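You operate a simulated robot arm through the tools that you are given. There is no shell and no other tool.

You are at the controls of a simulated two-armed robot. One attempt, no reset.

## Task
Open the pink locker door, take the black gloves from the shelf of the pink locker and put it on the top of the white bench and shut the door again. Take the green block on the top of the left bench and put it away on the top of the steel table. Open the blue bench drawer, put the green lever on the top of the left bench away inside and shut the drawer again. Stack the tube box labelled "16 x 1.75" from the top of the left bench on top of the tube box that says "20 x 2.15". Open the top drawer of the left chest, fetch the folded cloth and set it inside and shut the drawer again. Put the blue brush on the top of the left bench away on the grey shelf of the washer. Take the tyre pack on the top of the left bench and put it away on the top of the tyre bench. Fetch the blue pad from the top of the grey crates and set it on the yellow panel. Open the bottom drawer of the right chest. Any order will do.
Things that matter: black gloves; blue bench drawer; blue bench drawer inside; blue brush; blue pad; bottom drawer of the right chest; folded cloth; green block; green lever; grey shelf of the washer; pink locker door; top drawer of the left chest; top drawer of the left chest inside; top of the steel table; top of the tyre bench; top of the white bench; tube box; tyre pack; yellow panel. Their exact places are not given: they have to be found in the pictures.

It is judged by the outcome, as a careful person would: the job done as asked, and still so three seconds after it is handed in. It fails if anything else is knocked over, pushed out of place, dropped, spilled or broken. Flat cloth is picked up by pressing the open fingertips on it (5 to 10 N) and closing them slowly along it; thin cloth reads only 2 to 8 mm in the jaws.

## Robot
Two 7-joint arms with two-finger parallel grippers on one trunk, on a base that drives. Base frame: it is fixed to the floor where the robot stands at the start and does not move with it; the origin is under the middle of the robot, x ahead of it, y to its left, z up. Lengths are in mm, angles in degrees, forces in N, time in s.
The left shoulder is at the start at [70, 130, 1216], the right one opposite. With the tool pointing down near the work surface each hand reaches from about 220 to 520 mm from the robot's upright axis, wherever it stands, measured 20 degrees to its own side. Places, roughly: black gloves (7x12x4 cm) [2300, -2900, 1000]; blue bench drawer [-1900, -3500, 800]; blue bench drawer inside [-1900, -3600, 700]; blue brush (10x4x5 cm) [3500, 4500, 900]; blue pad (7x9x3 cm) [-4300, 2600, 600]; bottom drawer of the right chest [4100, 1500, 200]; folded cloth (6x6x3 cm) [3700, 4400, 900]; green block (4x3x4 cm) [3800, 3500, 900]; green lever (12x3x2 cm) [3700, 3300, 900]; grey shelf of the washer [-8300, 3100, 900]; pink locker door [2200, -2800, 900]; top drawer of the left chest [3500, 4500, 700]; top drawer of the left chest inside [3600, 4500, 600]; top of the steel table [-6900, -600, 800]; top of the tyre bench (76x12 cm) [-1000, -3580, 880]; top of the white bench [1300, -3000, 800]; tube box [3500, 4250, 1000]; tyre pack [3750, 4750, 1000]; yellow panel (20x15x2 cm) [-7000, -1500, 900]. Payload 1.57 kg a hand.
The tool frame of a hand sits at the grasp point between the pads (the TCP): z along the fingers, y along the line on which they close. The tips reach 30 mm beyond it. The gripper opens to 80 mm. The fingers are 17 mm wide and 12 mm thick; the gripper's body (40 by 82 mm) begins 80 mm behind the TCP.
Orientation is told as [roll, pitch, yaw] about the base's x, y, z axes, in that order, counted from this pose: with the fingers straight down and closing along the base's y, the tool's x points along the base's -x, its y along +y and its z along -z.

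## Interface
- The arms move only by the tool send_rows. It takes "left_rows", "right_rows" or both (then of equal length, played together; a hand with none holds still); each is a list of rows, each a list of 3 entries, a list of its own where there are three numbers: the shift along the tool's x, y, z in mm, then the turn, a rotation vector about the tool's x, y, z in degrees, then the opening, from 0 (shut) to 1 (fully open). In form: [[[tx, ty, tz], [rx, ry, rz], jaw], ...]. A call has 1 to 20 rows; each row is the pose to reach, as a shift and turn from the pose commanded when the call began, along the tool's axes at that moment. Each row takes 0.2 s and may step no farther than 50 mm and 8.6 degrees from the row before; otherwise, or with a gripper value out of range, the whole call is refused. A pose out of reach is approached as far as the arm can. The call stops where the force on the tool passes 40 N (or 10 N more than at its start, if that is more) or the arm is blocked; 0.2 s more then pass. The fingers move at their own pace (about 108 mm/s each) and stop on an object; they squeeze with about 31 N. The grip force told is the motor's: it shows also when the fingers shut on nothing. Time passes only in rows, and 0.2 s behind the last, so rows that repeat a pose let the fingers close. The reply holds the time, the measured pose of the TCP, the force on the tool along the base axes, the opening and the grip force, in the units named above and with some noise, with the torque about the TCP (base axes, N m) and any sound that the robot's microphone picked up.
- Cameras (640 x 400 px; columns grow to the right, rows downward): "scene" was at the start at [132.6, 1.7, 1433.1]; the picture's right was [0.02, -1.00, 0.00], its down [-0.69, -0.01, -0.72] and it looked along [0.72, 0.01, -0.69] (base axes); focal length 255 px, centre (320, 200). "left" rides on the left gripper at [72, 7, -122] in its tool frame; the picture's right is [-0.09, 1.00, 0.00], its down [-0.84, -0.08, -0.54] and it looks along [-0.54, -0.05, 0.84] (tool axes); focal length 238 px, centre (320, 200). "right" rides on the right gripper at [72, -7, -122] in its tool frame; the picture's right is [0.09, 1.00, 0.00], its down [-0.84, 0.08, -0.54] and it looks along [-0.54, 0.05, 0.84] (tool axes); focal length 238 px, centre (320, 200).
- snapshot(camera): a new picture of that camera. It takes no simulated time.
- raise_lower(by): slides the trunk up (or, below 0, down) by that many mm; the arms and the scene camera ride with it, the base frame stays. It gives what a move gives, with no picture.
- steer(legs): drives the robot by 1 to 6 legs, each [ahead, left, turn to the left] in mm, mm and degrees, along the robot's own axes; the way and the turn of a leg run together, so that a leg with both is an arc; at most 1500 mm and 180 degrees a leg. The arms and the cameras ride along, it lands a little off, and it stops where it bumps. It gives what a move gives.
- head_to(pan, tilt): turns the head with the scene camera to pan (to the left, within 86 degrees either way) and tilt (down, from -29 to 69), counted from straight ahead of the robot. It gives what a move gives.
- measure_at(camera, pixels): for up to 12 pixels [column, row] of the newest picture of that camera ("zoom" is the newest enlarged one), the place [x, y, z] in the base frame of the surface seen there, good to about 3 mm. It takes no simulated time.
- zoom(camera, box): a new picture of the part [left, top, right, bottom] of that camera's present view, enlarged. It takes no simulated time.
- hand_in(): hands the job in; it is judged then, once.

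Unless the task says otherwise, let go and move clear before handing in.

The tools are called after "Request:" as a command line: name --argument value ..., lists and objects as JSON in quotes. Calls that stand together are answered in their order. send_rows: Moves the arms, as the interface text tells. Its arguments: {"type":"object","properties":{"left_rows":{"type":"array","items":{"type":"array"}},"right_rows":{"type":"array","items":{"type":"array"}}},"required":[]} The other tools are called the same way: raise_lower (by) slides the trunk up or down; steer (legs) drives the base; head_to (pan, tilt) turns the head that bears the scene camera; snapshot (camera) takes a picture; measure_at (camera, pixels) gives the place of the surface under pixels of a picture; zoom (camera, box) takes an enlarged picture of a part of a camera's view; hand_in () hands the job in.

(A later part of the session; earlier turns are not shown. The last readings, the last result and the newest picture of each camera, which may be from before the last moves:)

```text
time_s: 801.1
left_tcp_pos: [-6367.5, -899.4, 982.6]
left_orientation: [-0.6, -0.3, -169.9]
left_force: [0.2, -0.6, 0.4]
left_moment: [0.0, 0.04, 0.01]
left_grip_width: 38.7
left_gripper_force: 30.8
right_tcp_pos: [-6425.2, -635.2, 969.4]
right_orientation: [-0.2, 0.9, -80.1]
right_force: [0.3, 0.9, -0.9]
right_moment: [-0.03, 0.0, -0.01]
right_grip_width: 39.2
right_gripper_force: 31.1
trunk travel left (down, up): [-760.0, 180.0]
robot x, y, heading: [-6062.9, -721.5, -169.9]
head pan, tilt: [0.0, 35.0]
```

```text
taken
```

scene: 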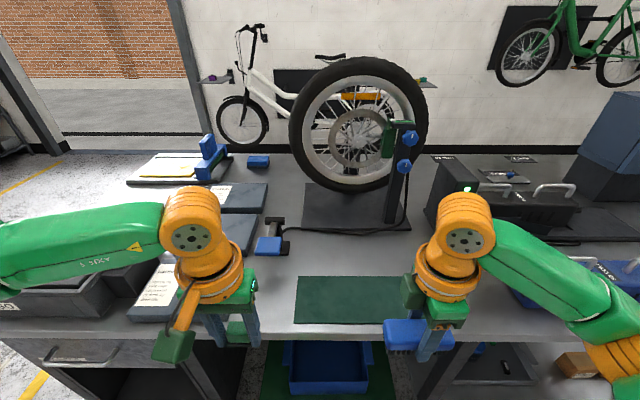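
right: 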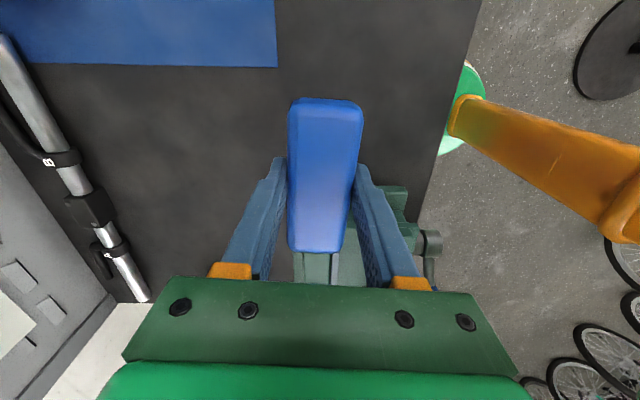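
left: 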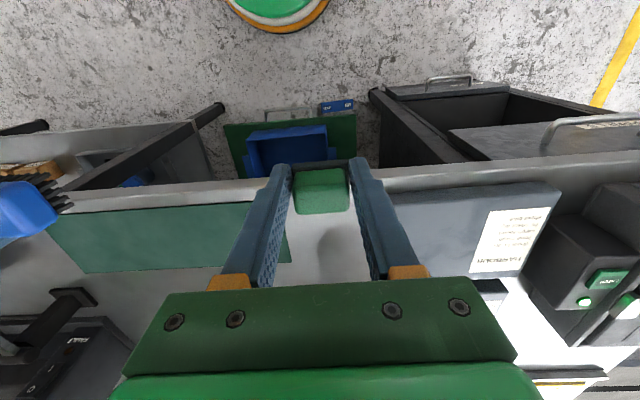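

Request:
measure_at --camera "left" --pixels '[[330, 250], [290, 235], [400, 240], [330, 270], [250, 210], [395, 200], [330, 225]]'

Request:
measure_at --camera "scene" --pixels '[[268, 243], [280, 300], [270, 270], [296, 300], [285, 230], [255, 330], [280, 330]]'

```text
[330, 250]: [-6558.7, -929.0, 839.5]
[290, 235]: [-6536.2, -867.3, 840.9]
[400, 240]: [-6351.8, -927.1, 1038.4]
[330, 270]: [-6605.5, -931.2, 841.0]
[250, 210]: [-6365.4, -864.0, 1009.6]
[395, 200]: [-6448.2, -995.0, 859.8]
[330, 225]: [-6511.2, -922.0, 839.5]
```

```text
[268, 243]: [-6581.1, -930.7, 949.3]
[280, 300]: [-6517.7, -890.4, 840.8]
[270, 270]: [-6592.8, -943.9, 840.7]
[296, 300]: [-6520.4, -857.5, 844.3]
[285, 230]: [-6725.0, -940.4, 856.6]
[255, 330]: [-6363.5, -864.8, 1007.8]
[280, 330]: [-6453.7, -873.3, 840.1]
```

Request:
send_rows --left_rows '[[[-40, 1, 10], [0, 0, 0], 0.0], [[-80, 2, 30], [0, 0, 0], 0.0], [[-115, 3, 60], [0, 0, 0], 0.0], [[-125, 3.7, 92], [0, 0, 0], 0.0], [[-125, 3.7, 100], [0, 0, 0], 0.0], [[-125, 3.7, 100], [0, 0, 0], 0.0]]'

Request:
snapshot --camera "left"

Request:
snapshot --camera "scene"

```text
time_s: 802.5
left_tcp_pos: [-6489.3, -923.9, 883.7]
left_orientation: [-0.6, -0.3, -169.9]
left_force: [0.0, 0.1, -0.5]
left_moment: [0.02, -0.03, -0.01]
left_grip_width: 38.7
left_gripper_force: 31.0
right_tcp_pos: [-6426.2, -634.3, 969.1]
right_orientation: [-0.3, 0.7, -80.0]
right_force: [0.1, 0.5, -0.1]
right_moment: [0.02, -0.02, -0.01]
right_grip_width: 39.2
right_gripper_force: 31.2
trunk travel left (down, up): [-760.0, 180.0]
robot x, y, heading: [-6064.0, -722.0, -169.9]
head pan, tilt: [0.0, 35.0]
```

```text
taken
```

left: 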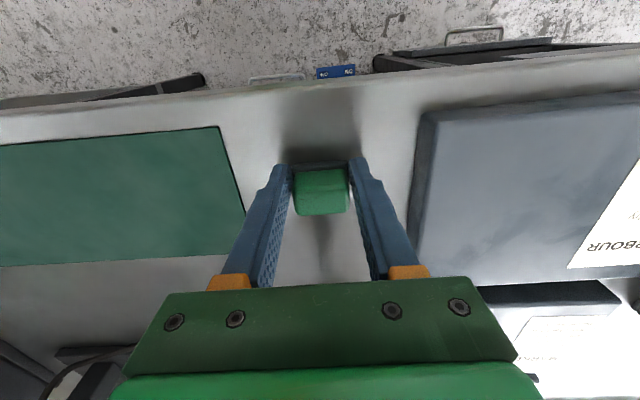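

```text
taken
```

scene: 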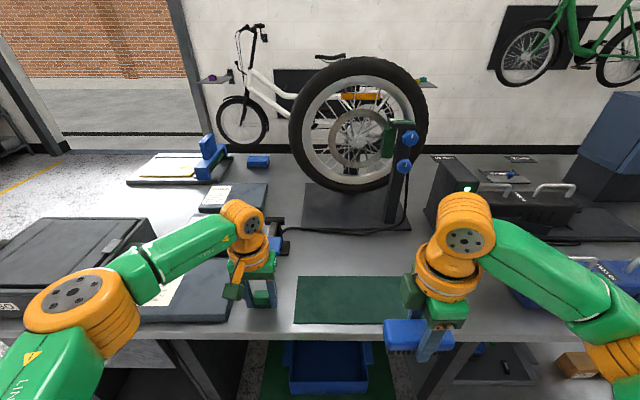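

The block hovers over the free strip. I lower the last 9 mm and release.

Request:
send_rows --left_rows '[[[0, 0, 3], [0, 0, 0], 0.0], [[0, 0, 6], [0, 0, 0], 0.0], [[0, 0, 8], [0, 0, 0], 0.0], [[0, 0, 8], [0, 0, 0], 0.0]]'

```text
time_s: 803.5
left_tcp_pos: [-6490.5, -923.1, 875.7]
left_orientation: [-0.7, -0.4, -169.9]
left_force: [0.3, 1.0, -0.2]
left_moment: [0.02, 0.02, 0.01]
left_grip_width: 38.5
left_gripper_force: 31.7
right_tcp_pos: [-6425.4, -633.7, 969.6]
right_orientation: [-0.2, 0.7, -80.2]
right_force: [0.0, 0.4, -0.6]
right_moment: [0.04, -0.02, -0.03]
right_grip_width: 39.0
right_gripper_force: 30.8
trunk travel left (down, up): [-760.0, 180.0]
robot x, y, heading: [-6065.1, -720.7, -169.7]
head pan, tilt: [0.0, 35.0]
```

Request:
send_rows --left_rows '[[[0, 0, 0.8], [0, 0, 0], 0.0], [[0, 0, 1.5], [0, 0, 0], 0.0], [[0, 0, 1.5], [0, 0, 0], 0.0]]'

```text
time_s: 804.4
left_tcp_pos: [-6489.2, -923.7, 874.6]
left_orientation: [-0.6, -0.2, -169.9]
left_force: [-1.6, -1.0, 5.0]
left_moment: [-0.13, 0.15, -0.04]
left_grip_width: 38.9
left_gripper_force: 30.8
right_tcp_pos: [-6425.0, -634.1, 970.9]
right_orientation: [-0.2, 0.7, -80.1]
right_force: [-0.7, 0.6, -0.9]
right_moment: [0.0, 0.02, 0.02]
right_grip_width: 39.0
right_gripper_force: 31.2
trunk travel left (down, up): [-760.0, 180.0]
robot x, y, heading: [-6065.5, -720.2, -170.0]
head pan, tilt: [0.0, 35.0]
```

Contact (5 N). I open, rise straight up, and check.

Request:
send_rows --left_rows '[[[0, 0, 0], [0, 0, 0], 0.6], [[0, 0, 0], [0, 0, 0], 0.75], [[0, 0, 0], [0, 0, 0], 0.75], [[0, 0, -25], [0, 0, 0], 0.75], [[0, 0, -60], [0, 0, 0], 0.75], [[0, 0, -100], [0, 0, 0], 0.75], [[20, -20, -120], [0, 0, 0], 0.75], [[60, -30, -130], [0, 0, 0], 0.75], [[100, -10, -140], [0, 0, 0], 0.75], [[125, 10, -150], [0, 0, 0], 0.75]]'

Request:
snapshot --camera "scene"

Request:
snapshot --camera "left"

```text
time_s: 806.5
left_tcp_pos: [-6362.1, -912.5, 1026.5]
left_orientation: [-0.7, -0.3, -169.8]
left_force: [1.1, -0.5, -0.4]
left_moment: [0.02, 0.0, -0.01]
left_grip_width: 60.0
left_gripper_force: 0.0
right_tcp_pos: [-6425.0, -636.2, 969.8]
right_orientation: [-0.2, 0.8, -80.1]
right_force: [0.4, -0.1, -0.8]
right_moment: [-0.01, 0.04, 0.0]
right_grip_width: 39.0
right_gripper_force: 30.9
trunk travel left (down, up): [-760.0, 180.0]
robot x, y, heading: [-6064.1, -725.6, -169.7]
head pan, tilt: [0.0, 35.0]
```

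```text
taken
```

scene: 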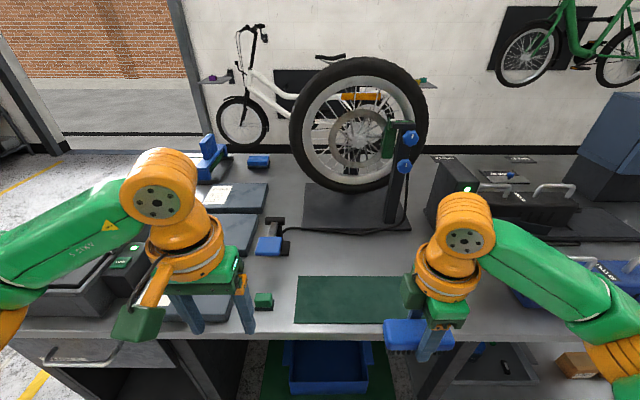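

```text
taken
```

left: 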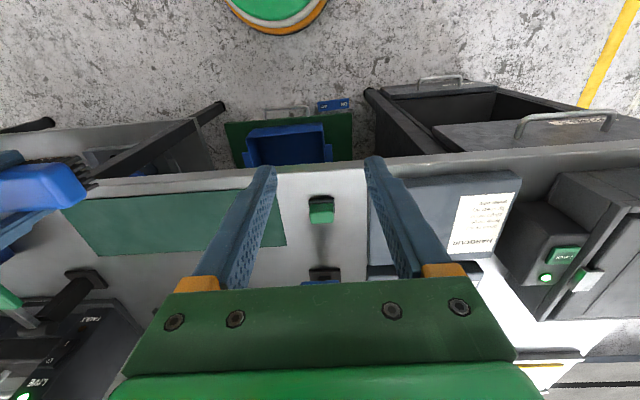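

The green block stands on the steel table. Next the brush to the washer: I back off, turn north and look.

Request:
steer --legs '[[-250, 0, 0], [0, 0, -90]]'

Request:
head_to --pan 20 --tilt 18

Request:
snapshot --camera "scene"

```text
time_s: 812.2
left_tcp_pos: [-6002.2, -379.2, 1025.7]
left_orientation: [-0.6, -0.3, 99.9]
left_force: [0.4, 0.0, -0.1]
left_moment: [0.01, -0.04, 0.01]
left_grip_width: 60.1
left_gripper_force: 0.2
right_tcp_pos: [-5725.4, -317.6, 970.7]
right_orientation: [-0.2, 0.8, -170.4]
right_force: [0.4, -0.3, -0.2]
right_moment: [0.02, -0.01, -0.01]
right_grip_width: 39.2
right_gripper_force: 30.6
trunk travel left (down, up): [-760.0, 180.0]
robot x, y, heading: [-5815.1, -675.1, 99.9]
head pan, tilt: [0.0, 35.0]
```

```text
time_s: 813.0
left_tcp_pos: [-6002.4, -378.6, 1025.8]
left_orientation: [-0.5, -0.3, 99.9]
left_force: [-0.8, -0.5, 0.9]
left_moment: [-0.03, 0.01, -0.01]
left_grip_width: 60.1
left_gripper_force: 0.1
right_tcp_pos: [-5726.3, -316.8, 969.1]
right_orientation: [-0.2, 0.7, -170.3]
right_force: [0.1, 0.2, -1.2]
right_moment: [0.0, -0.02, 0.04]
right_grip_width: 39.2
right_gripper_force: 31.2
trunk travel left (down, up): [-760.0, 180.0]
robot x, y, heading: [-5817.3, -680.9, 100.1]
head pan, tilt: [20.0, 18.0]
```

```text
taken
```

scene: 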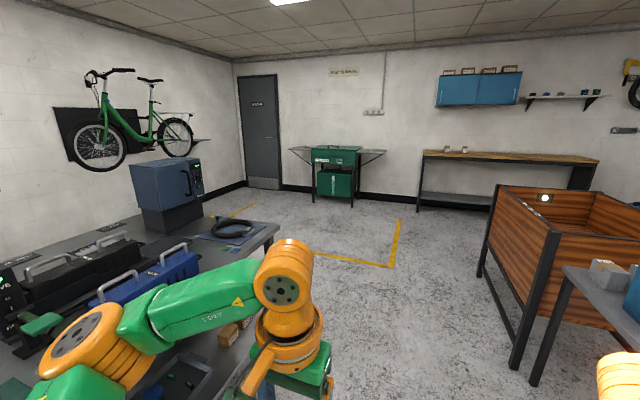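

Request:
zoom --camera "scene" --box '[270, 110, 430, 240]'

Request:
measure_at --camera "scene" --pixels '[[300, 152], [375, 152], [335, 150], [315, 170], [335, 200], [360, 190], [395, 260], [420, 208], [480, 270], [270, 230], [518, 365], [230, 205]]'

```text
3.08 times, centred on (350, 175) of scene
```

zoom: 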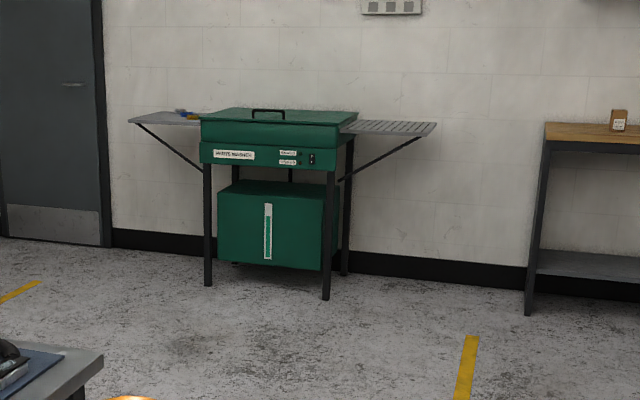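

```text
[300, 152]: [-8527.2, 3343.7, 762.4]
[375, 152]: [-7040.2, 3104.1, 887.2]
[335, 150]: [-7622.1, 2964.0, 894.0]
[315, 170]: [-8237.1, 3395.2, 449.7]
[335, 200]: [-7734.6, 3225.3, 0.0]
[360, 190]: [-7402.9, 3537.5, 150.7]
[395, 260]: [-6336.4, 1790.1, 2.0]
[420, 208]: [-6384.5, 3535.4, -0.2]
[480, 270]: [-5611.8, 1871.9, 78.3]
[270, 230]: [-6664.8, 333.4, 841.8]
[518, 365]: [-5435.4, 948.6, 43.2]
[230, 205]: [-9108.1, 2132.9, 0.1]
```

The washer is green with a solid grey shelf on its left wing (brushes on it) near [-8250,3050]. I drive there.

Request:
steer --legs '[[1100, -52, 0], [1097, -52, 0], [672, 921, 0], [600, 900, 0]]'

Request:
head_to --pan 0 --tilt 30

Request:
snapshot --camera "scene"

```text
time_s: 834.3
left_tcp_pos: [-8307.6, 2654.3, 1024.6]
left_orientation: [-0.6, -0.4, 102.6]
left_force: [-0.3, 0.7, -0.5]
left_moment: [-0.01, 0.0, -0.02]
left_grip_width: 60.0
left_gripper_force: 0.1
right_tcp_pos: [-8034.3, 2727.4, 970.0]
right_orientation: [-0.2, 0.7, -167.7]
right_force: [0.3, -0.5, -0.8]
right_moment: [0.0, 0.01, 0.02]
right_grip_width: 39.1
right_gripper_force: 30.9
trunk travel left (down, up): [-760.0, 180.0]
robot x, y, heading: [-8105.5, 2363.8, 102.8]
head pan, tilt: [20.0, 18.0]
```

```text
time_s: 835.1
left_tcp_pos: [-8307.6, 2655.1, 1025.3]
left_orientation: [-0.6, -0.3, 102.6]
left_force: [-0.5, 0.5, -0.2]
left_moment: [-0.04, -0.01, 0.03]
left_grip_width: 60.0
left_gripper_force: 0.0
right_tcp_pos: [-8035.1, 2729.5, 970.2]
right_orientation: [-0.3, 0.8, -167.6]
right_force: [-0.8, -1.1, -1.3]
right_moment: [-0.01, 0.02, 0.0]
right_grip_width: 39.0
right_gripper_force: 31.0
trunk travel left (down, up): [-760.0, 180.0]
robot x, y, heading: [-8108.4, 2364.8, 102.4]
head pan, tilt: [0.0, 30.0]
```

```text
taken
```

scene: 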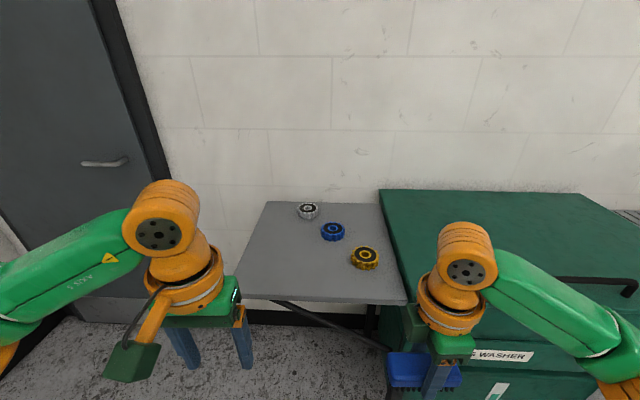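

Request:
measure_at --camera "scene" --pixels '[[270, 205], [376, 206], [242, 294], [400, 298], [300, 260], [310, 285], [307, 205], [332, 228], [365, 252], [365, 265], [280, 240], [415, 300]]'

```text
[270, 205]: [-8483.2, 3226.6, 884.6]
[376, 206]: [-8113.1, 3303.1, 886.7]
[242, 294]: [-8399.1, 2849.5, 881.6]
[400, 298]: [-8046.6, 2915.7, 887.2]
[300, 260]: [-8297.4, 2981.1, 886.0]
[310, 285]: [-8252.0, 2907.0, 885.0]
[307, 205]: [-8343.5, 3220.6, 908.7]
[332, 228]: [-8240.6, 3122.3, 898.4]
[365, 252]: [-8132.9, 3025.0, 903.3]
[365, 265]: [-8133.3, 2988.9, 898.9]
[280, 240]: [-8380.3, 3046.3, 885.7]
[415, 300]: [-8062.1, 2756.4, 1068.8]
```

The shelf's top is z≈885 with gears at [-8343,3220], [-8240,3122], [-8133,3005]; its front-left part is free. I move so that the right hand can put the brush at about [-8290,2965].

Request:
steer --legs '[[170, 180, 0]]'

Request:
snapshot --camera "scene"

Request:
snapshot --camera "right"

```text
time_s: 836.9
left_tcp_pos: [-8522.2, 2776.8, 1024.4]
left_orientation: [-0.5, -0.3, 102.7]
left_force: [0.5, -0.6, 0.6]
left_moment: [0.01, 0.0, 0.0]
left_grip_width: 60.2
left_gripper_force: 0.0
right_tcp_pos: [-8247.5, 2851.7, 971.2]
right_orientation: [-0.2, 0.7, -167.4]
right_force: [-0.2, 0.8, 0.2]
right_moment: [0.02, 0.02, -0.03]
right_grip_width: 39.0
right_gripper_force: 30.9
trunk travel left (down, up): [-760.0, 180.0]
robot x, y, heading: [-8321.2, 2486.2, 102.9]
head pan, tilt: [0.0, 30.0]
```

```text
taken
```

scene: 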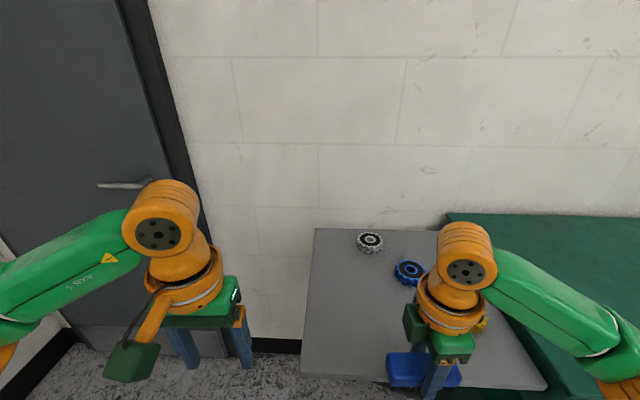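

```text
taken
```

right: 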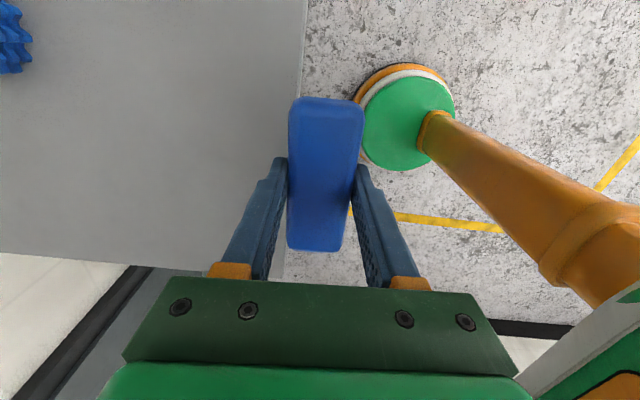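

Request:
send_rows --right_rows '[[[0, -37, 0], [0, 0, 0], 0.0], [[1, -74, 5], [0, 0, 0], 0.0], [[1.6, -105, 15], [0, 0, 0], 0.0], [[1.6, -111, 30], [0, 0, 0], 0.0], [[1.6, -111, 40], [0, 0, 0], 0.0], [[1.6, -111, 40], [0, 0, 0], 0.0]]'

Request:
snapshot --camera "right"

Request:
snapshot --camera "scene"

```text
time_s: 838.3
left_tcp_pos: [-8522.9, 2777.6, 1024.4]
left_orientation: [-0.6, -0.2, 102.7]
left_force: [0.5, 0.2, 0.1]
left_moment: [-0.04, 0.02, 0.01]
left_grip_width: 60.0
left_gripper_force: 0.1
right_tcp_pos: [-8272.1, 2962.8, 930.4]
right_orientation: [-0.2, 0.8, -167.5]
right_force: [-0.6, 0.0, -1.4]
right_moment: [0.01, 0.0, 0.02]
right_grip_width: 39.1
right_gripper_force: 30.8
trunk travel left (down, up): [-760.0, 180.0]
robot x, y, heading: [-8318.9, 2487.3, 102.9]
head pan, tilt: [0.0, 30.0]
```

```text
taken
```

right: 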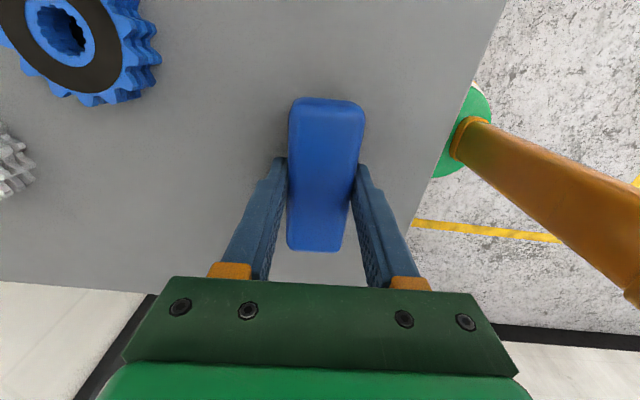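

```text
taken
```

scene: 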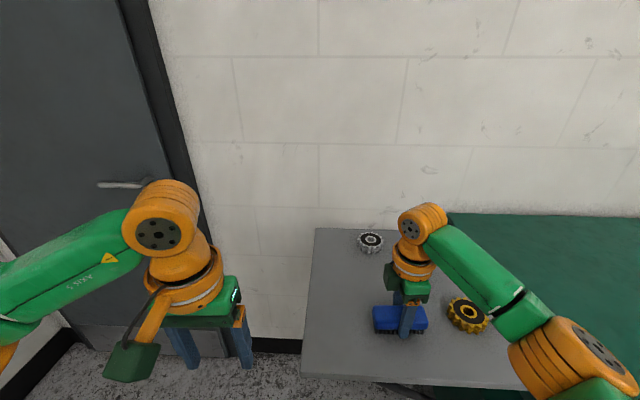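

Request:
send_rows --right_rows '[[[0, 0, 2], [0, 0, 0], 0.0], [[0, 0, 4], [0, 0, 0], 0.0], [[0, 0, 5], [0, 0, 0], 0.0], [[0, 0, 5], [0, 0, 0], 0.0]]'

```text
time_s: 839.3
left_tcp_pos: [-8522.3, 2778.1, 1024.5]
left_orientation: [-0.7, -0.1, 102.7]
left_force: [-0.5, -0.5, 0.0]
left_moment: [-0.02, 0.04, 0.0]
left_grip_width: 59.9
left_gripper_force: 0.0
right_tcp_pos: [-8271.4, 2961.7, 924.0]
right_orientation: [-0.3, 0.8, -167.6]
right_force: [0.0, 0.3, -0.5]
right_moment: [0.01, 0.0, 0.02]
right_grip_width: 39.3
right_gripper_force: 31.2
trunk travel left (down, up): [-760.0, 180.0]
robot x, y, heading: [-8321.9, 2485.9, 103.1]
head pan, tilt: [0.0, 30.0]
```

Request:
send_rows --right_rows '[[[0, 0, 0.8], [0, 0, 0], 0.0], [[0, 0, 1.6], [0, 0, 0], 0.0], [[0, 0, 1.6], [0, 0, 0], 0.0]]'

```text
time_s: 840.1
left_tcp_pos: [-8524.2, 2777.2, 1025.3]
left_orientation: [-0.6, -0.4, 102.7]
left_force: [0.6, -0.1, -0.6]
left_moment: [-0.02, 0.0, -0.03]
left_grip_width: 59.8
left_gripper_force: 0.0
right_tcp_pos: [-8271.7, 2960.9, 923.9]
right_orientation: [-0.3, 0.7, -167.4]
right_force: [0.8, 4.3, 11.8]
right_moment: [-0.12, 0.01, 0.03]
right_grip_width: 39.0
right_gripper_force: 32.0
trunk travel left (down, up): [-760.0, 180.0]
robot x, y, heading: [-8320.5, 2488.4, 103.0]
head pan, tilt: [0.0, 30.0]
```

Contact (11.8 N). I ease off, open and rise.

Request:
send_rows --right_rows '[[[0, 0, -0.8], [0, 0, 0], 0.0], [[0, 0, -0.8], [0, 0, 0], 0.6], [[0, 0, -0.8], [0, 0, 0], 0.8], [[0, 0, -0.8], [0, 0, 0], 0.8], [[0, 0, -25], [0, 0, 0], 0.8], [[0, 0, -60], [0, 0, 0], 0.8], [[-30, 20, -90], [0, 0, 0], 0.8], [[-40, 60, -100], [0, 0, 0], 0.8], [[-20, 95, -105], [0, 0, 0], 0.8], [[10, 115, -105], [0, 0, 0], 0.8]]'

Request:
snapshot --camera "scene"

Request:
snapshot --camera "right"

```text
time_s: 842.3
left_tcp_pos: [-8521.0, 2777.5, 1025.5]
left_orientation: [-0.5, -0.3, 102.7]
left_force: [0.2, 0.4, 0.4]
left_moment: [-0.01, -0.04, -0.03]
left_grip_width: 60.1
left_gripper_force: 0.2
right_tcp_pos: [-8238.8, 2852.4, 1027.2]
right_orientation: [-0.2, 0.7, -167.7]
right_force: [0.3, -0.7, 0.2]
right_moment: [-0.03, 0.05, 0.02]
right_grip_width: 63.9
right_gripper_force: 0.1
trunk travel left (down, up): [-760.0, 180.0]
robot x, y, heading: [-8321.7, 2489.2, 103.0]
head pan, tilt: [0.0, 30.0]
```

```text
taken
```

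scene: 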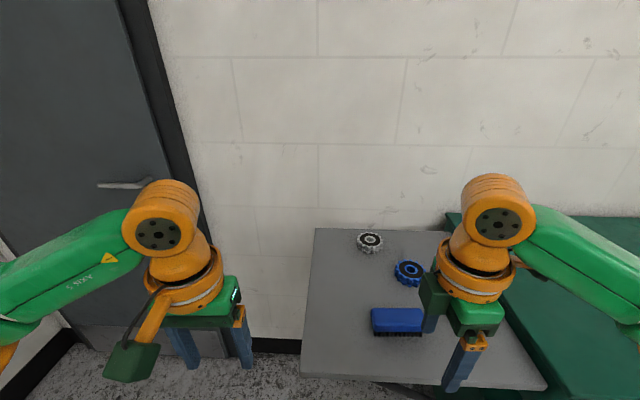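

```text
taken
```

right: 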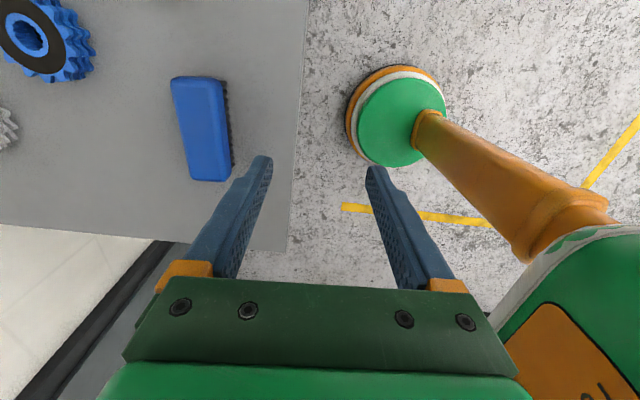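

The brush lies on the washer's grey shelf. Last, the blue pad: I back off, turn east and drive toward the grey crates.

Request:
steer --legs '[[-250, 0, 0], [0, 0, -98], [1100, 0, 0], [900, 0, 0]]'

Request:
head_to --pan 0 --tilt 18

Request:
snapshot --camera "scene"

```text
time_s: 857.8
left_tcp_pos: [-5954.1, 2576.1, 1026.5]
left_orientation: [-0.5, -0.3, 4.4]
left_force: [-0.3, 0.0, 0.2]
left_moment: [-0.02, 0.01, -0.01]
left_grip_width: 60.1
left_gripper_force: 0.1
right_tcp_pos: [-5920.1, 2284.9, 1026.7]
right_orientation: [-0.3, 0.8, 94.1]
right_force: [0.4, -0.3, 0.2]
right_moment: [0.02, 0.03, 0.01]
right_grip_width: 64.0
right_gripper_force: 0.0
trunk travel left (down, up): [-760.0, 180.0]
robot x, y, heading: [-6266.2, 2422.2, 4.4]
head pan, tilt: [0.0, 30.0]
```

```text
time_s: 858.6
left_tcp_pos: [-5953.8, 2575.6, 1023.9]
left_orientation: [-0.6, -0.3, 4.4]
left_force: [0.0, -0.3, 0.7]
left_moment: [-0.02, 0.0, -0.01]
left_grip_width: 59.8
left_gripper_force: 0.0
right_tcp_pos: [-5920.6, 2285.8, 1026.4]
right_orientation: [-0.3, 0.7, 94.3]
right_force: [-1.0, 0.5, 0.6]
right_moment: [0.0, -0.03, 0.02]
right_grip_width: 64.0
right_gripper_force: 0.0
trunk travel left (down, up): [-760.0, 180.0]
robot x, y, heading: [-6270.8, 2422.2, 4.5]
head pan, tilt: [0.0, 18.0]
```

```text
taken
```

scene: 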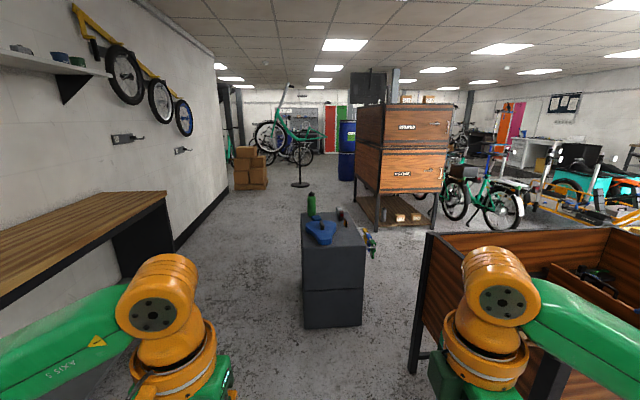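

Request:
zoom --camera "scene" --box '[270, 170, 400, 270]'

Request:
measure_at --camera "scene" --pixels '[[320, 232], [305, 245], [362, 245], [310, 205], [340, 218], [368, 240], [430, 320], [165, 210], [332, 320], [305, 215], [355, 215], [450, 240]]'

```text
4.00 times, centred on (335, 220) of scene
```

zoom: 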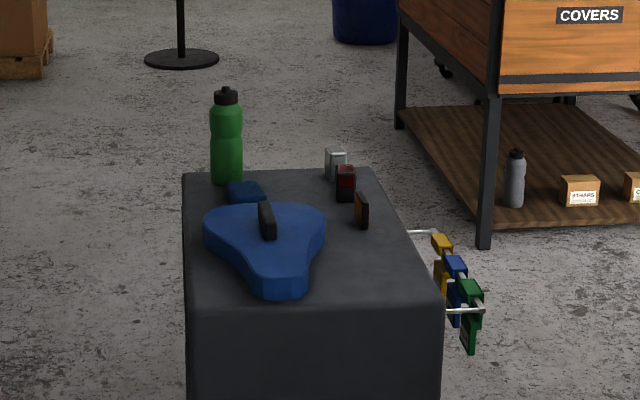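

```text
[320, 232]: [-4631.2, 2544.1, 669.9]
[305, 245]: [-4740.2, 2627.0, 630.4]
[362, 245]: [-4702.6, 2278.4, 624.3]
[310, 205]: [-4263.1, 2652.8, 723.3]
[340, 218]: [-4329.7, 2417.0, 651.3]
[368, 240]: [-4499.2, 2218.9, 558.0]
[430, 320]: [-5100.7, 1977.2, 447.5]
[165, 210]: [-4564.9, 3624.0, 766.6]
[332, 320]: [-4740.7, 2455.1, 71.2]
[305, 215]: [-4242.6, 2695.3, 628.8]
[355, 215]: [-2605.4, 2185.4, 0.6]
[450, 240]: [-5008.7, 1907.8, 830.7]
```

Request:
measure_at --camera "scene" --pixels '[[100, 232], [50, 265], [140, 212], [160, 197], [20, 290], [175, 250], [265, 185], [300, 185]]'

Request:
measure_at --camera "zoom" --pixels '[[245, 190], [228, 150], [340, 165], [345, 190], [362, 210], [265, 240], [300, 180], [380, 200], [200, 185], [390, 180]]'

```text
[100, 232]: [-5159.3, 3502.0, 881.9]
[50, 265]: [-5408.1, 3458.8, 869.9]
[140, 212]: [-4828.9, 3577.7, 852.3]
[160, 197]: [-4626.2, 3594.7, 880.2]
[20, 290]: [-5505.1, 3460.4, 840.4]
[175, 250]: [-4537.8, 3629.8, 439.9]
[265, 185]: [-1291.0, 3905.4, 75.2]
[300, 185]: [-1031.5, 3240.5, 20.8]
```

```text
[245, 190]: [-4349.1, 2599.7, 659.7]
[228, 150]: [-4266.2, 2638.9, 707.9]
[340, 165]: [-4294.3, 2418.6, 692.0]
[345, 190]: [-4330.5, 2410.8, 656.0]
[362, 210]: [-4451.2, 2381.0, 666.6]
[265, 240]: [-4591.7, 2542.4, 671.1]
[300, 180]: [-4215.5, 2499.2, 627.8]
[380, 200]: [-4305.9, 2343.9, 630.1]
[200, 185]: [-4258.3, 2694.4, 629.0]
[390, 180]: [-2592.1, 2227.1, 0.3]
```

The pad is the small dark-blue piece at [-4330,2602], top 660, next to a green bottle [-4265,2640]. The saddle in front is not it. I approach from the north side of the crates.

Request:
steer --legs '[[660, 300, 0], [657, 300, 0], [640, -30, 0], [0, 0, -85]]'

Request:
head_to --pan 0 --tilt 50

Request:
snapshot --camera "scene"

```text
time_s: 872.7
left_tcp_pos: [-4202.4, 2810.7, 1025.4]
left_orientation: [-0.7, -0.3, -80.4]
left_force: [-0.1, -0.1, -0.4]
left_moment: [0.02, -0.02, 0.01]
left_grip_width: 60.3
left_gripper_force: 0.1
right_tcp_pos: [-4488.4, 2752.9, 1027.1]
right_orientation: [-0.3, 0.8, 9.2]
right_force: [0.3, 0.3, 0.2]
right_moment: [0.02, 0.02, -0.03]
right_grip_width: 63.8
right_gripper_force: 0.0
trunk travel left (down, up): [-760.0, 180.0]
robot x, y, heading: [-4385.3, 3109.8, -80.2]
head pan, tilt: [0.0, 18.0]
```

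```text
time_s: 873.6
left_tcp_pos: [-4202.0, 2811.4, 1025.3]
left_orientation: [-0.6, -0.3, -80.5]
left_force: [0.0, 1.0, -0.3]
left_moment: [0.01, 0.0, 0.03]
left_grip_width: 60.0
left_gripper_force: 0.0
right_tcp_pos: [-4488.7, 2753.3, 1027.1]
right_orientation: [-0.3, 0.8, 9.2]
right_force: [0.2, 0.3, -0.4]
right_moment: [-0.01, 0.01, 0.0]
right_grip_width: 64.0
right_gripper_force: 0.0
trunk travel left (down, up): [-760.0, 180.0]
robot x, y, heading: [-4387.7, 3109.3, -80.2]
head pan, tilt: [0.0, 50.0]
```

```text
taken
```

scene: 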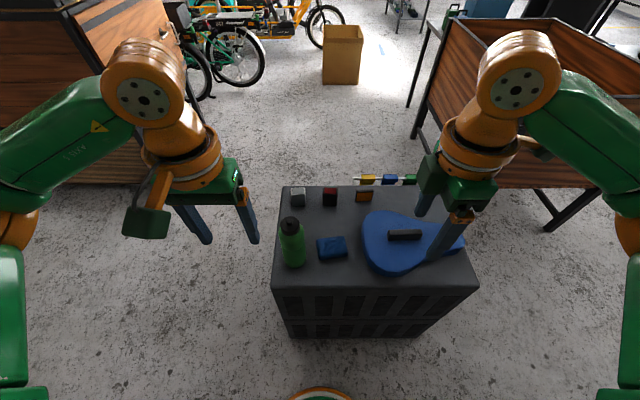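

Request:
zoom --camera "scene" --box '[260, 180, 420, 300]'

Request:
measure_at --camera "zoom" --pixels '[[235, 225], [335, 220], [245, 265], [345, 258], [290, 240], [290, 280], [180, 230], [160, 310], [420, 240], [120, 150], [290, 300], [360, 240]]'

```text
3.33 times, centred on (340, 240) of scene
```

zoom: 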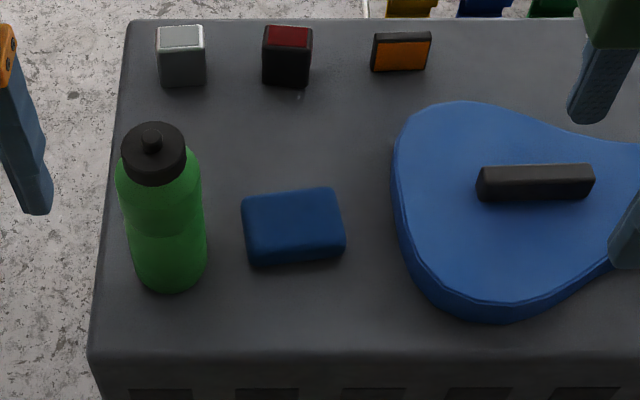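

```text
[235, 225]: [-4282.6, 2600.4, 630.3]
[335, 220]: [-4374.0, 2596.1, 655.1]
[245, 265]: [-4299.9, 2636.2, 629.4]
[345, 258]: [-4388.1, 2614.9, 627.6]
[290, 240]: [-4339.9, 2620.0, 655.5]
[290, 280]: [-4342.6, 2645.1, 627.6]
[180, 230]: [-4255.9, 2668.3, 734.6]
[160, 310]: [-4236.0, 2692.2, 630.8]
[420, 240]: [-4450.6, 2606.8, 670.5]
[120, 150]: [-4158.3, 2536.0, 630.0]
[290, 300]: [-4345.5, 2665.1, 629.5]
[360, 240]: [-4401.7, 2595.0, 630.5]
```

Request:
measure_at --camera "zoom" --pixels '[[250, 207], [327, 195], [338, 238], [258, 250], [293, 222], [205, 240], [207, 285], [135, 285], [395, 200], [400, 250]]'

```text
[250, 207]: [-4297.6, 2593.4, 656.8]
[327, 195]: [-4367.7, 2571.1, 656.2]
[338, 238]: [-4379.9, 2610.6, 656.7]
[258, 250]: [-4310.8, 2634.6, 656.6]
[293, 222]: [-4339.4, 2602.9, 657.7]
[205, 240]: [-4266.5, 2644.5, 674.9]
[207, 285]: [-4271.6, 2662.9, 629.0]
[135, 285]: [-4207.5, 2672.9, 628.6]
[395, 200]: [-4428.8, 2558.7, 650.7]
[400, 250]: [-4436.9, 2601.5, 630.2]
```

Pad: centre [-4339,2602], ≈88×62 mm, yaw ≈17°, top 657. I raise the left hand, move 120 mm ahead and 60 left, and lower the trunk.

Request:
send_rows --left_rows '[[[20, 10, -35], [0, 0, 0], 0.5], [[40, 20, -70], [0, 0, 0], 0.5], [[60, 30, -105], [0, 0, 0], 0.5], [[60, 30, -130], [0, 0, 0], 0.5]]'

Request:
steer --legs '[[120, 60, 0]]'

Request:
raise_lower --by -200

Request:
snapshot --camera "right"

Request:
snapshot --camera "scene"

```text
time_s: 874.6
left_tcp_pos: [-4182.9, 2878.1, 1156.1]
left_orientation: [-0.6, -0.1, -80.5]
left_force: [0.7, 0.2, 0.7]
left_moment: [0.01, -0.01, 0.03]
left_grip_width: 40.0
left_gripper_force: 0.0
right_tcp_pos: [-4489.3, 2753.1, 1027.0]
right_orientation: [-0.3, 0.6, 9.2]
right_force: [0.0, -0.1, 0.0]
right_moment: [0.0, -0.02, 0.03]
right_grip_width: 64.0
right_gripper_force: 0.0
trunk travel left (down, up): [-760.0, 180.0]
robot x, y, heading: [-4390.5, 3109.6, -80.2]
head pan, tilt: [0.0, 50.0]
```

```text
time_s: 875.9
left_tcp_pos: [-4104.5, 2771.7, 1155.4]
left_orientation: [-0.6, -0.3, -80.6]
left_force: [0.3, -0.5, 0.2]
left_moment: [0.0, 0.0, -0.01]
left_grip_width: 39.9
left_gripper_force: 0.1
right_tcp_pos: [-4410.4, 2646.9, 1028.4]
right_orientation: [-0.2, 0.7, 9.3]
right_force: [0.1, 0.5, -0.2]
right_moment: [0.01, 0.0, -0.02]
right_grip_width: 64.1
right_gripper_force: 0.0
trunk travel left (down, up): [-760.0, 180.0]
robot x, y, heading: [-4310.3, 3001.2, -80.5]
head pan, tilt: [0.0, 50.0]
```

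```text
time_s: 878.1
left_tcp_pos: [-4103.3, 2769.3, 953.7]
left_orientation: [-0.6, -0.3, -80.7]
left_force: [0.5, -0.2, 0.4]
left_moment: [-0.01, -0.03, 0.01]
left_grip_width: 39.9
left_gripper_force: 0.0
right_tcp_pos: [-4411.0, 2643.7, 826.4]
right_orientation: [-0.2, 0.8, 9.1]
right_force: [-0.3, 0.2, 0.1]
right_moment: [0.02, -0.01, 0.01]
right_grip_width: 64.1
right_gripper_force: 0.1
trunk travel left (down, up): [-560.0, 380.0]
robot x, y, heading: [-4309.8, 3002.4, -80.5]
head pan, tilt: [0.0, 50.0]
```

```text
taken
```

right: 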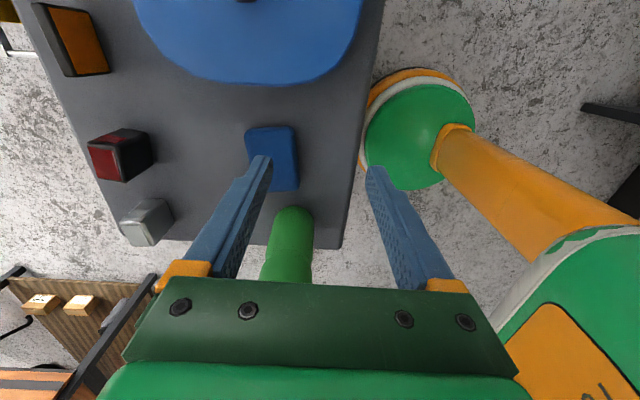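

```text
taken
```

scene: 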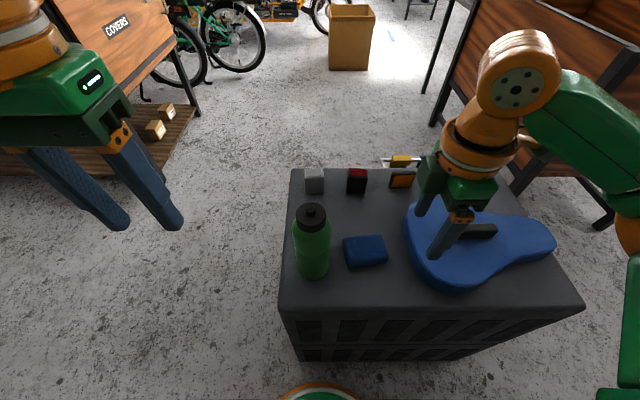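

Request:
measure_at --camera "right" --pixels '[[251, 133], [288, 131], [294, 183], [275, 186], [272, 157], [292, 215], [290, 240], [270, 205]]'

```text
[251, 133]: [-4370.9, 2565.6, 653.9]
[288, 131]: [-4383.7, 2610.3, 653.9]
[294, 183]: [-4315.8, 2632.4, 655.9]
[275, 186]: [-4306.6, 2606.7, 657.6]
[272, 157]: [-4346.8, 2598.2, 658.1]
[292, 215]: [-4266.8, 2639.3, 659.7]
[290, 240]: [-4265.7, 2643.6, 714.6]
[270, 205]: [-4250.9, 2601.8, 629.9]
```

Request:
send_rows --right_rows '[[[-20, -18, 10], [0, 0, -3], 1.0], [[-40, -36, 25], [0, 0, -6], 1.0], [[-61.2, -54.1, 50], [0, 0, -8.8], 1.0], [[-61.2, -54.1, 85], [0, 0, -8.8], 1.0], [[-61.2, -54.1, 106], [0, 0, -8.8], 1.0], [[-61.2, -54.1, 106], [0, 0, -8.8], 1.0]]'

Request:
snapshot --camera "right"

Request:
snapshot --camera "scene"

```text
time_s: 879.5
left_tcp_pos: [-4102.3, 2769.6, 954.2]
left_orientation: [-0.5, -0.3, -80.6]
left_force: [0.3, 0.2, 0.8]
left_moment: [0.01, 0.01, 0.02]
left_grip_width: 40.0
left_gripper_force: 0.1
right_tcp_pos: [-4344.0, 2601.9, 719.5]
right_orientation: [0.0, 0.8, 18.0]
right_force: [-0.6, -0.6, 0.1]
right_moment: [0.01, 0.05, 0.02]
right_grip_width: 80.0
right_gripper_force: 0.2
trunk travel left (down, up): [-560.0, 380.0]
robot x, y, heading: [-4309.0, 3004.0, -80.3]
head pan, tilt: [0.0, 50.0]
```

```text
taken
```

right: 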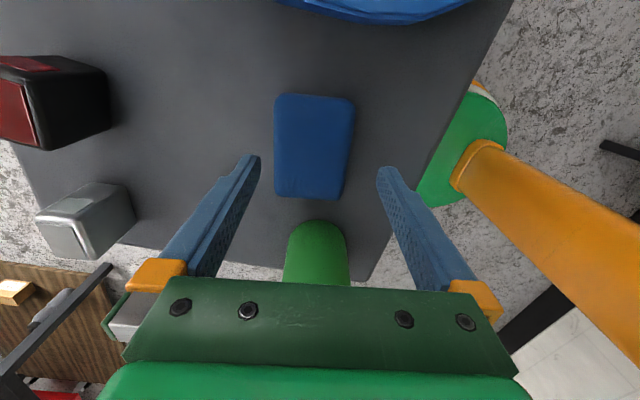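

```text
taken
```

scene: 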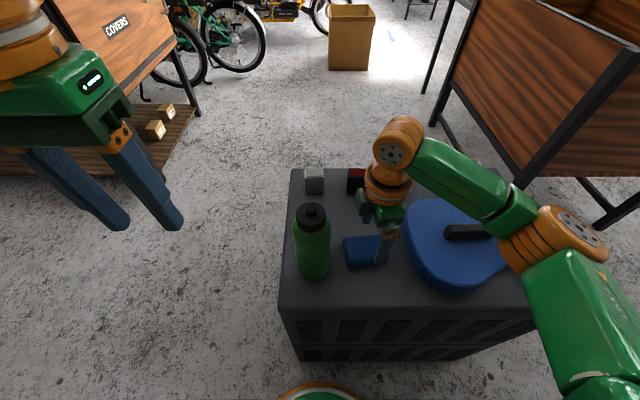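

The jaws straddle the pad; the bottle is about 110 mm away. I lower by trunk 57 mm and close.

Request:
raise_lower --by -56

Request:
snapshot --camera "right"

```text
time_s: 880.5
left_tcp_pos: [-4103.0, 2768.8, 899.3]
left_orientation: [-0.6, -0.3, -80.6]
left_force: [0.2, 0.0, 0.2]
left_moment: [0.0, 0.03, -0.03]
left_grip_width: 39.9
left_gripper_force: 0.1
right_tcp_pos: [-4343.6, 2602.9, 663.6]
right_orientation: [-0.2, 0.8, 18.0]
right_force: [-0.1, 0.3, 0.3]
right_moment: [0.0, 0.0, 0.0]
right_grip_width: 80.2
right_gripper_force: 0.2
trunk travel left (down, up): [-504.0, 436.0]
robot x, y, heading: [-4308.8, 3002.4, -80.2]
head pan, tilt: [0.0, 50.0]
```

```text
taken
```

right: 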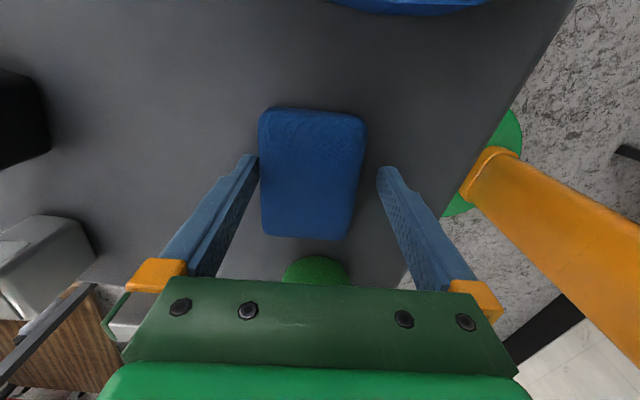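

Request:
send_rows --right_rows '[[[0, -3, 0], [0, 0, 0], 1.0], [[0, -4, 0], [0, 0, 0], 0.9], [[0, -4, 0], [0, 0, 0], 0.8], [[0, -4, 0], [0, 0, 0], 0.65], [[0, -4, 0], [0, 0, 0], 0.5], [[0, -4, 0], [0, 0, 0], 0.3], [[0, -4, 0], [0, 0, 0], 0.0], [[0, -4, 0], [0, 0, 0], 0.0], [[0, -4, 0], [0, 0, 0], 0.0]]'

Request:
snapshot --camera "right"

```text
time_s: 882.5
left_tcp_pos: [-4102.1, 2768.8, 898.8]
left_orientation: [-0.6, -0.2, -80.6]
left_force: [0.4, 0.3, 0.3]
left_moment: [0.0, -0.01, 0.02]
left_grip_width: 40.1
left_gripper_force: 0.0
right_tcp_pos: [-4343.1, 2599.3, 664.2]
right_orientation: [-0.1, 0.8, 18.0]
right_force: [-0.3, -0.9, 1.3]
right_moment: [-0.01, 0.01, 0.0]
right_grip_width: 63.8
right_gripper_force: 31.2
trunk travel left (down, up): [-504.0, 436.0]
robot x, y, heading: [-4311.0, 3006.4, -80.3]
head pan, tilt: [0.0, 50.0]
```

```text
taken
```

right: 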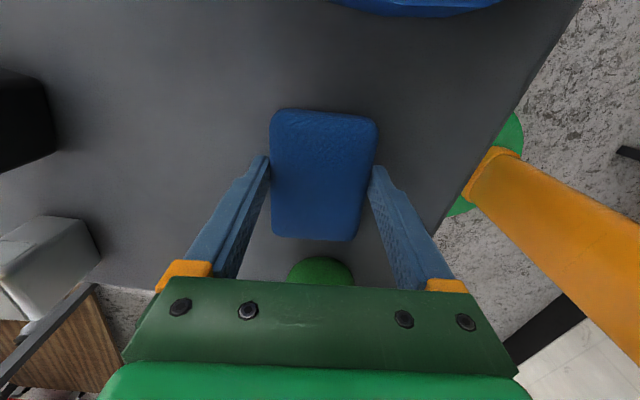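

Gripped at 63.8 mm. I lift very slowly.

Request:
send_rows --right_rows '[[[0, 0, -2], [0, 0, 0], 0.0], [[0, 0, -4], [0, 0, 0], 0.0], [[0, 0, -7], [0, 0, 0], 0.0], [[0, 0, -10], [0, 0, 0], 0.0], [[0, 0, -13], [0, 0, 0], 0.0], [[0, 0, -17], [0, 0, 0], 0.0], [[0, 0, -21], [0, 0, 0], 0.0], [[0, 0, -26], [0, 0, 0], 0.0], [[0, 0, -32], [0, 0, 0], 0.0], [[0, 0, -40], [0, 0, 0], 0.0]]'

Request:
snapshot --camera "right"

```text
time_s: 884.7
left_tcp_pos: [-4102.2, 2768.7, 898.3]
left_orientation: [-0.6, -0.3, -80.6]
left_force: [-0.4, -0.7, -0.2]
left_moment: [-0.02, -0.01, -0.01]
left_grip_width: 39.8
left_gripper_force: 0.1
right_tcp_pos: [-4343.1, 2596.5, 703.7]
right_orientation: [0.0, 0.8, 18.1]
right_force: [-0.5, 0.4, -0.9]
right_moment: [0.02, 0.0, 0.06]
right_grip_width: 63.8
right_gripper_force: 30.7
trunk travel left (down, up): [-504.0, 436.0]
robot x, y, heading: [-4308.2, 3005.1, -80.3]
head pan, tilt: [0.0, 50.0]
```

```text
taken
```

right: 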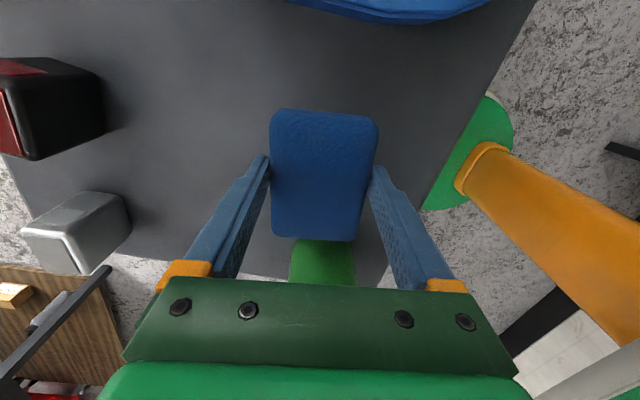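

The pad comes along. I raise the trunk and back away.

Request:
raise_lower --by 60

Request:
raise_lower --by 200

Request:
steer --legs '[[-120, 0, 0]]'

Request:
snapshot --camera "right"

Request:
snapshot --camera "scene"

```text
time_s: 885.7
left_tcp_pos: [-4102.6, 2767.3, 959.0]
left_orientation: [-0.5, -0.2, -80.6]
left_force: [-0.3, -0.4, 0.0]
left_moment: [0.0, 0.02, 0.02]
left_grip_width: 40.0
left_gripper_force: 0.1
right_tcp_pos: [-4342.9, 2597.3, 765.2]
right_orientation: [0.0, 0.8, 18.0]
right_force: [0.4, -0.4, 0.0]
right_moment: [0.02, 0.01, 0.0]
right_grip_width: 63.8
right_gripper_force: 31.7
trunk travel left (down, up): [-564.0, 376.0]
robot x, y, heading: [-4309.8, 3008.3, -80.3]
head pan, tilt: [0.0, 50.0]
```

```text
time_s: 887.9
left_tcp_pos: [-4103.5, 2769.7, 1159.0]
left_orientation: [-0.7, -0.2, -80.6]
left_force: [-0.3, 0.6, 0.3]
left_moment: [-0.02, -0.01, 0.01]
left_grip_width: 40.0
left_gripper_force: 0.1
right_tcp_pos: [-4341.3, 2596.7, 963.9]
right_orientation: [0.0, 0.7, 17.9]
right_force: [-0.5, 0.0, 0.7]
right_moment: [0.02, 0.02, 0.0]
right_grip_width: 63.8
right_gripper_force: 31.2
trunk travel left (down, up): [-764.0, 176.0]
robot x, y, heading: [-4311.4, 3000.3, -80.4]
head pan, tilt: [0.0, 50.0]
```

```text
time_s: 889.1
left_tcp_pos: [-4122.3, 2882.2, 1158.5]
left_orientation: [-0.6, 0.0, -80.7]
left_force: [-0.1, -2.1, -0.2]
left_moment: [0.01, 0.02, -0.01]
left_grip_width: 40.0
left_gripper_force: 0.2
right_tcp_pos: [-4363.2, 2712.0, 963.7]
right_orientation: [0.1, 0.8, 17.9]
right_force: [-0.1, -0.5, -0.6]
right_moment: [0.02, 0.04, -0.04]
right_grip_width: 63.9
right_gripper_force: 31.1
trunk travel left (down, up): [-764.0, 176.0]
robot x, y, heading: [-4327.3, 3122.5, -80.7]
head pan, tilt: [0.0, 50.0]
```

```text
taken
```

right: 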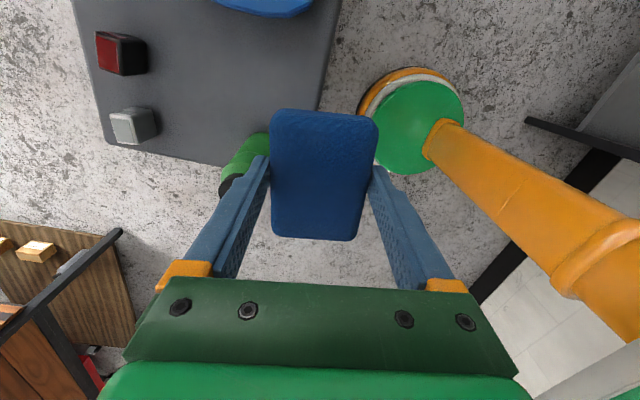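

```text
taken
```

scene: 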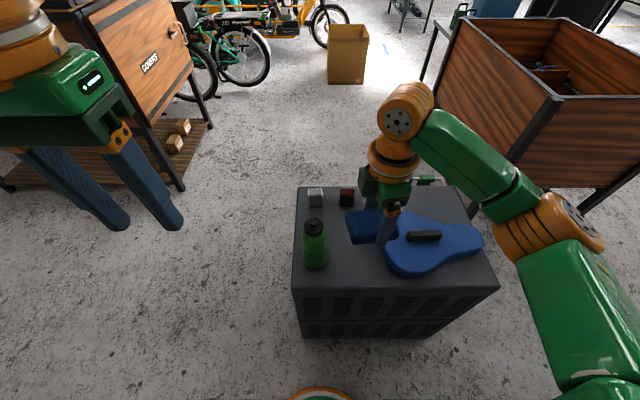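

The pad is in the right hand. I drive back west and south toward the yellow panel on the steel table.

Request:
steer --legs '[[0, 0, -95], [880, 196, 0], [877, 195, 0], [0, 0, 86]]'

Request:
head_to --pan 0 --tilt 20

Request:
snapshot --camera "scene"

```text
time_s: 905.7
left_tcp_pos: [-5843.7, 2305.6, 1159.8]
left_orientation: [-0.6, -0.3, -87.9]
left_force: [-0.3, 0.9, 0.7]
left_moment: [0.01, 0.01, -0.02]
left_grip_width: 39.9
left_gripper_force: 0.1
right_tcp_pos: [-6102.6, 2166.7, 963.9]
right_orientation: [0.0, 0.8, 10.7]
right_force: [-0.4, 0.3, -1.1]
right_moment: [-0.04, -0.01, 0.01]
right_grip_width: 63.9
right_gripper_force: 31.0
trunk travel left (down, up): [-764.0, 176.0]
robot x, y, heading: [-6015.9, 2562.2, -87.7]
head pan, tilt: [0.0, 50.0]
```

```text
time_s: 906.7
left_tcp_pos: [-5842.5, 2306.1, 1159.2]
left_orientation: [-0.6, -0.3, -87.9]
left_force: [-0.1, -0.7, -0.3]
left_moment: [0.03, -0.02, -0.01]
left_grip_width: 39.7
left_gripper_force: 0.0
right_tcp_pos: [-6101.9, 2166.3, 964.6]
right_orientation: [-0.1, 0.8, 10.6]
right_force: [-1.0, 0.0, -0.2]
right_moment: [0.01, 0.02, 0.03]
right_grip_width: 63.7
right_gripper_force: 31.0
trunk travel left (down, up): [-764.0, 176.0]
robot x, y, heading: [-6018.9, 2562.5, -87.9]
head pan, tilt: [0.0, 20.0]
```

```text
taken
```

scene: 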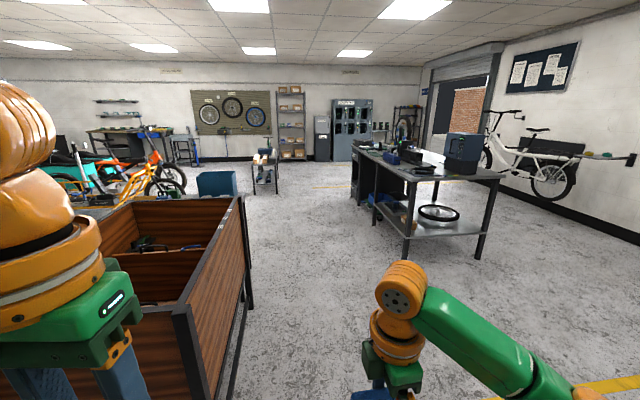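

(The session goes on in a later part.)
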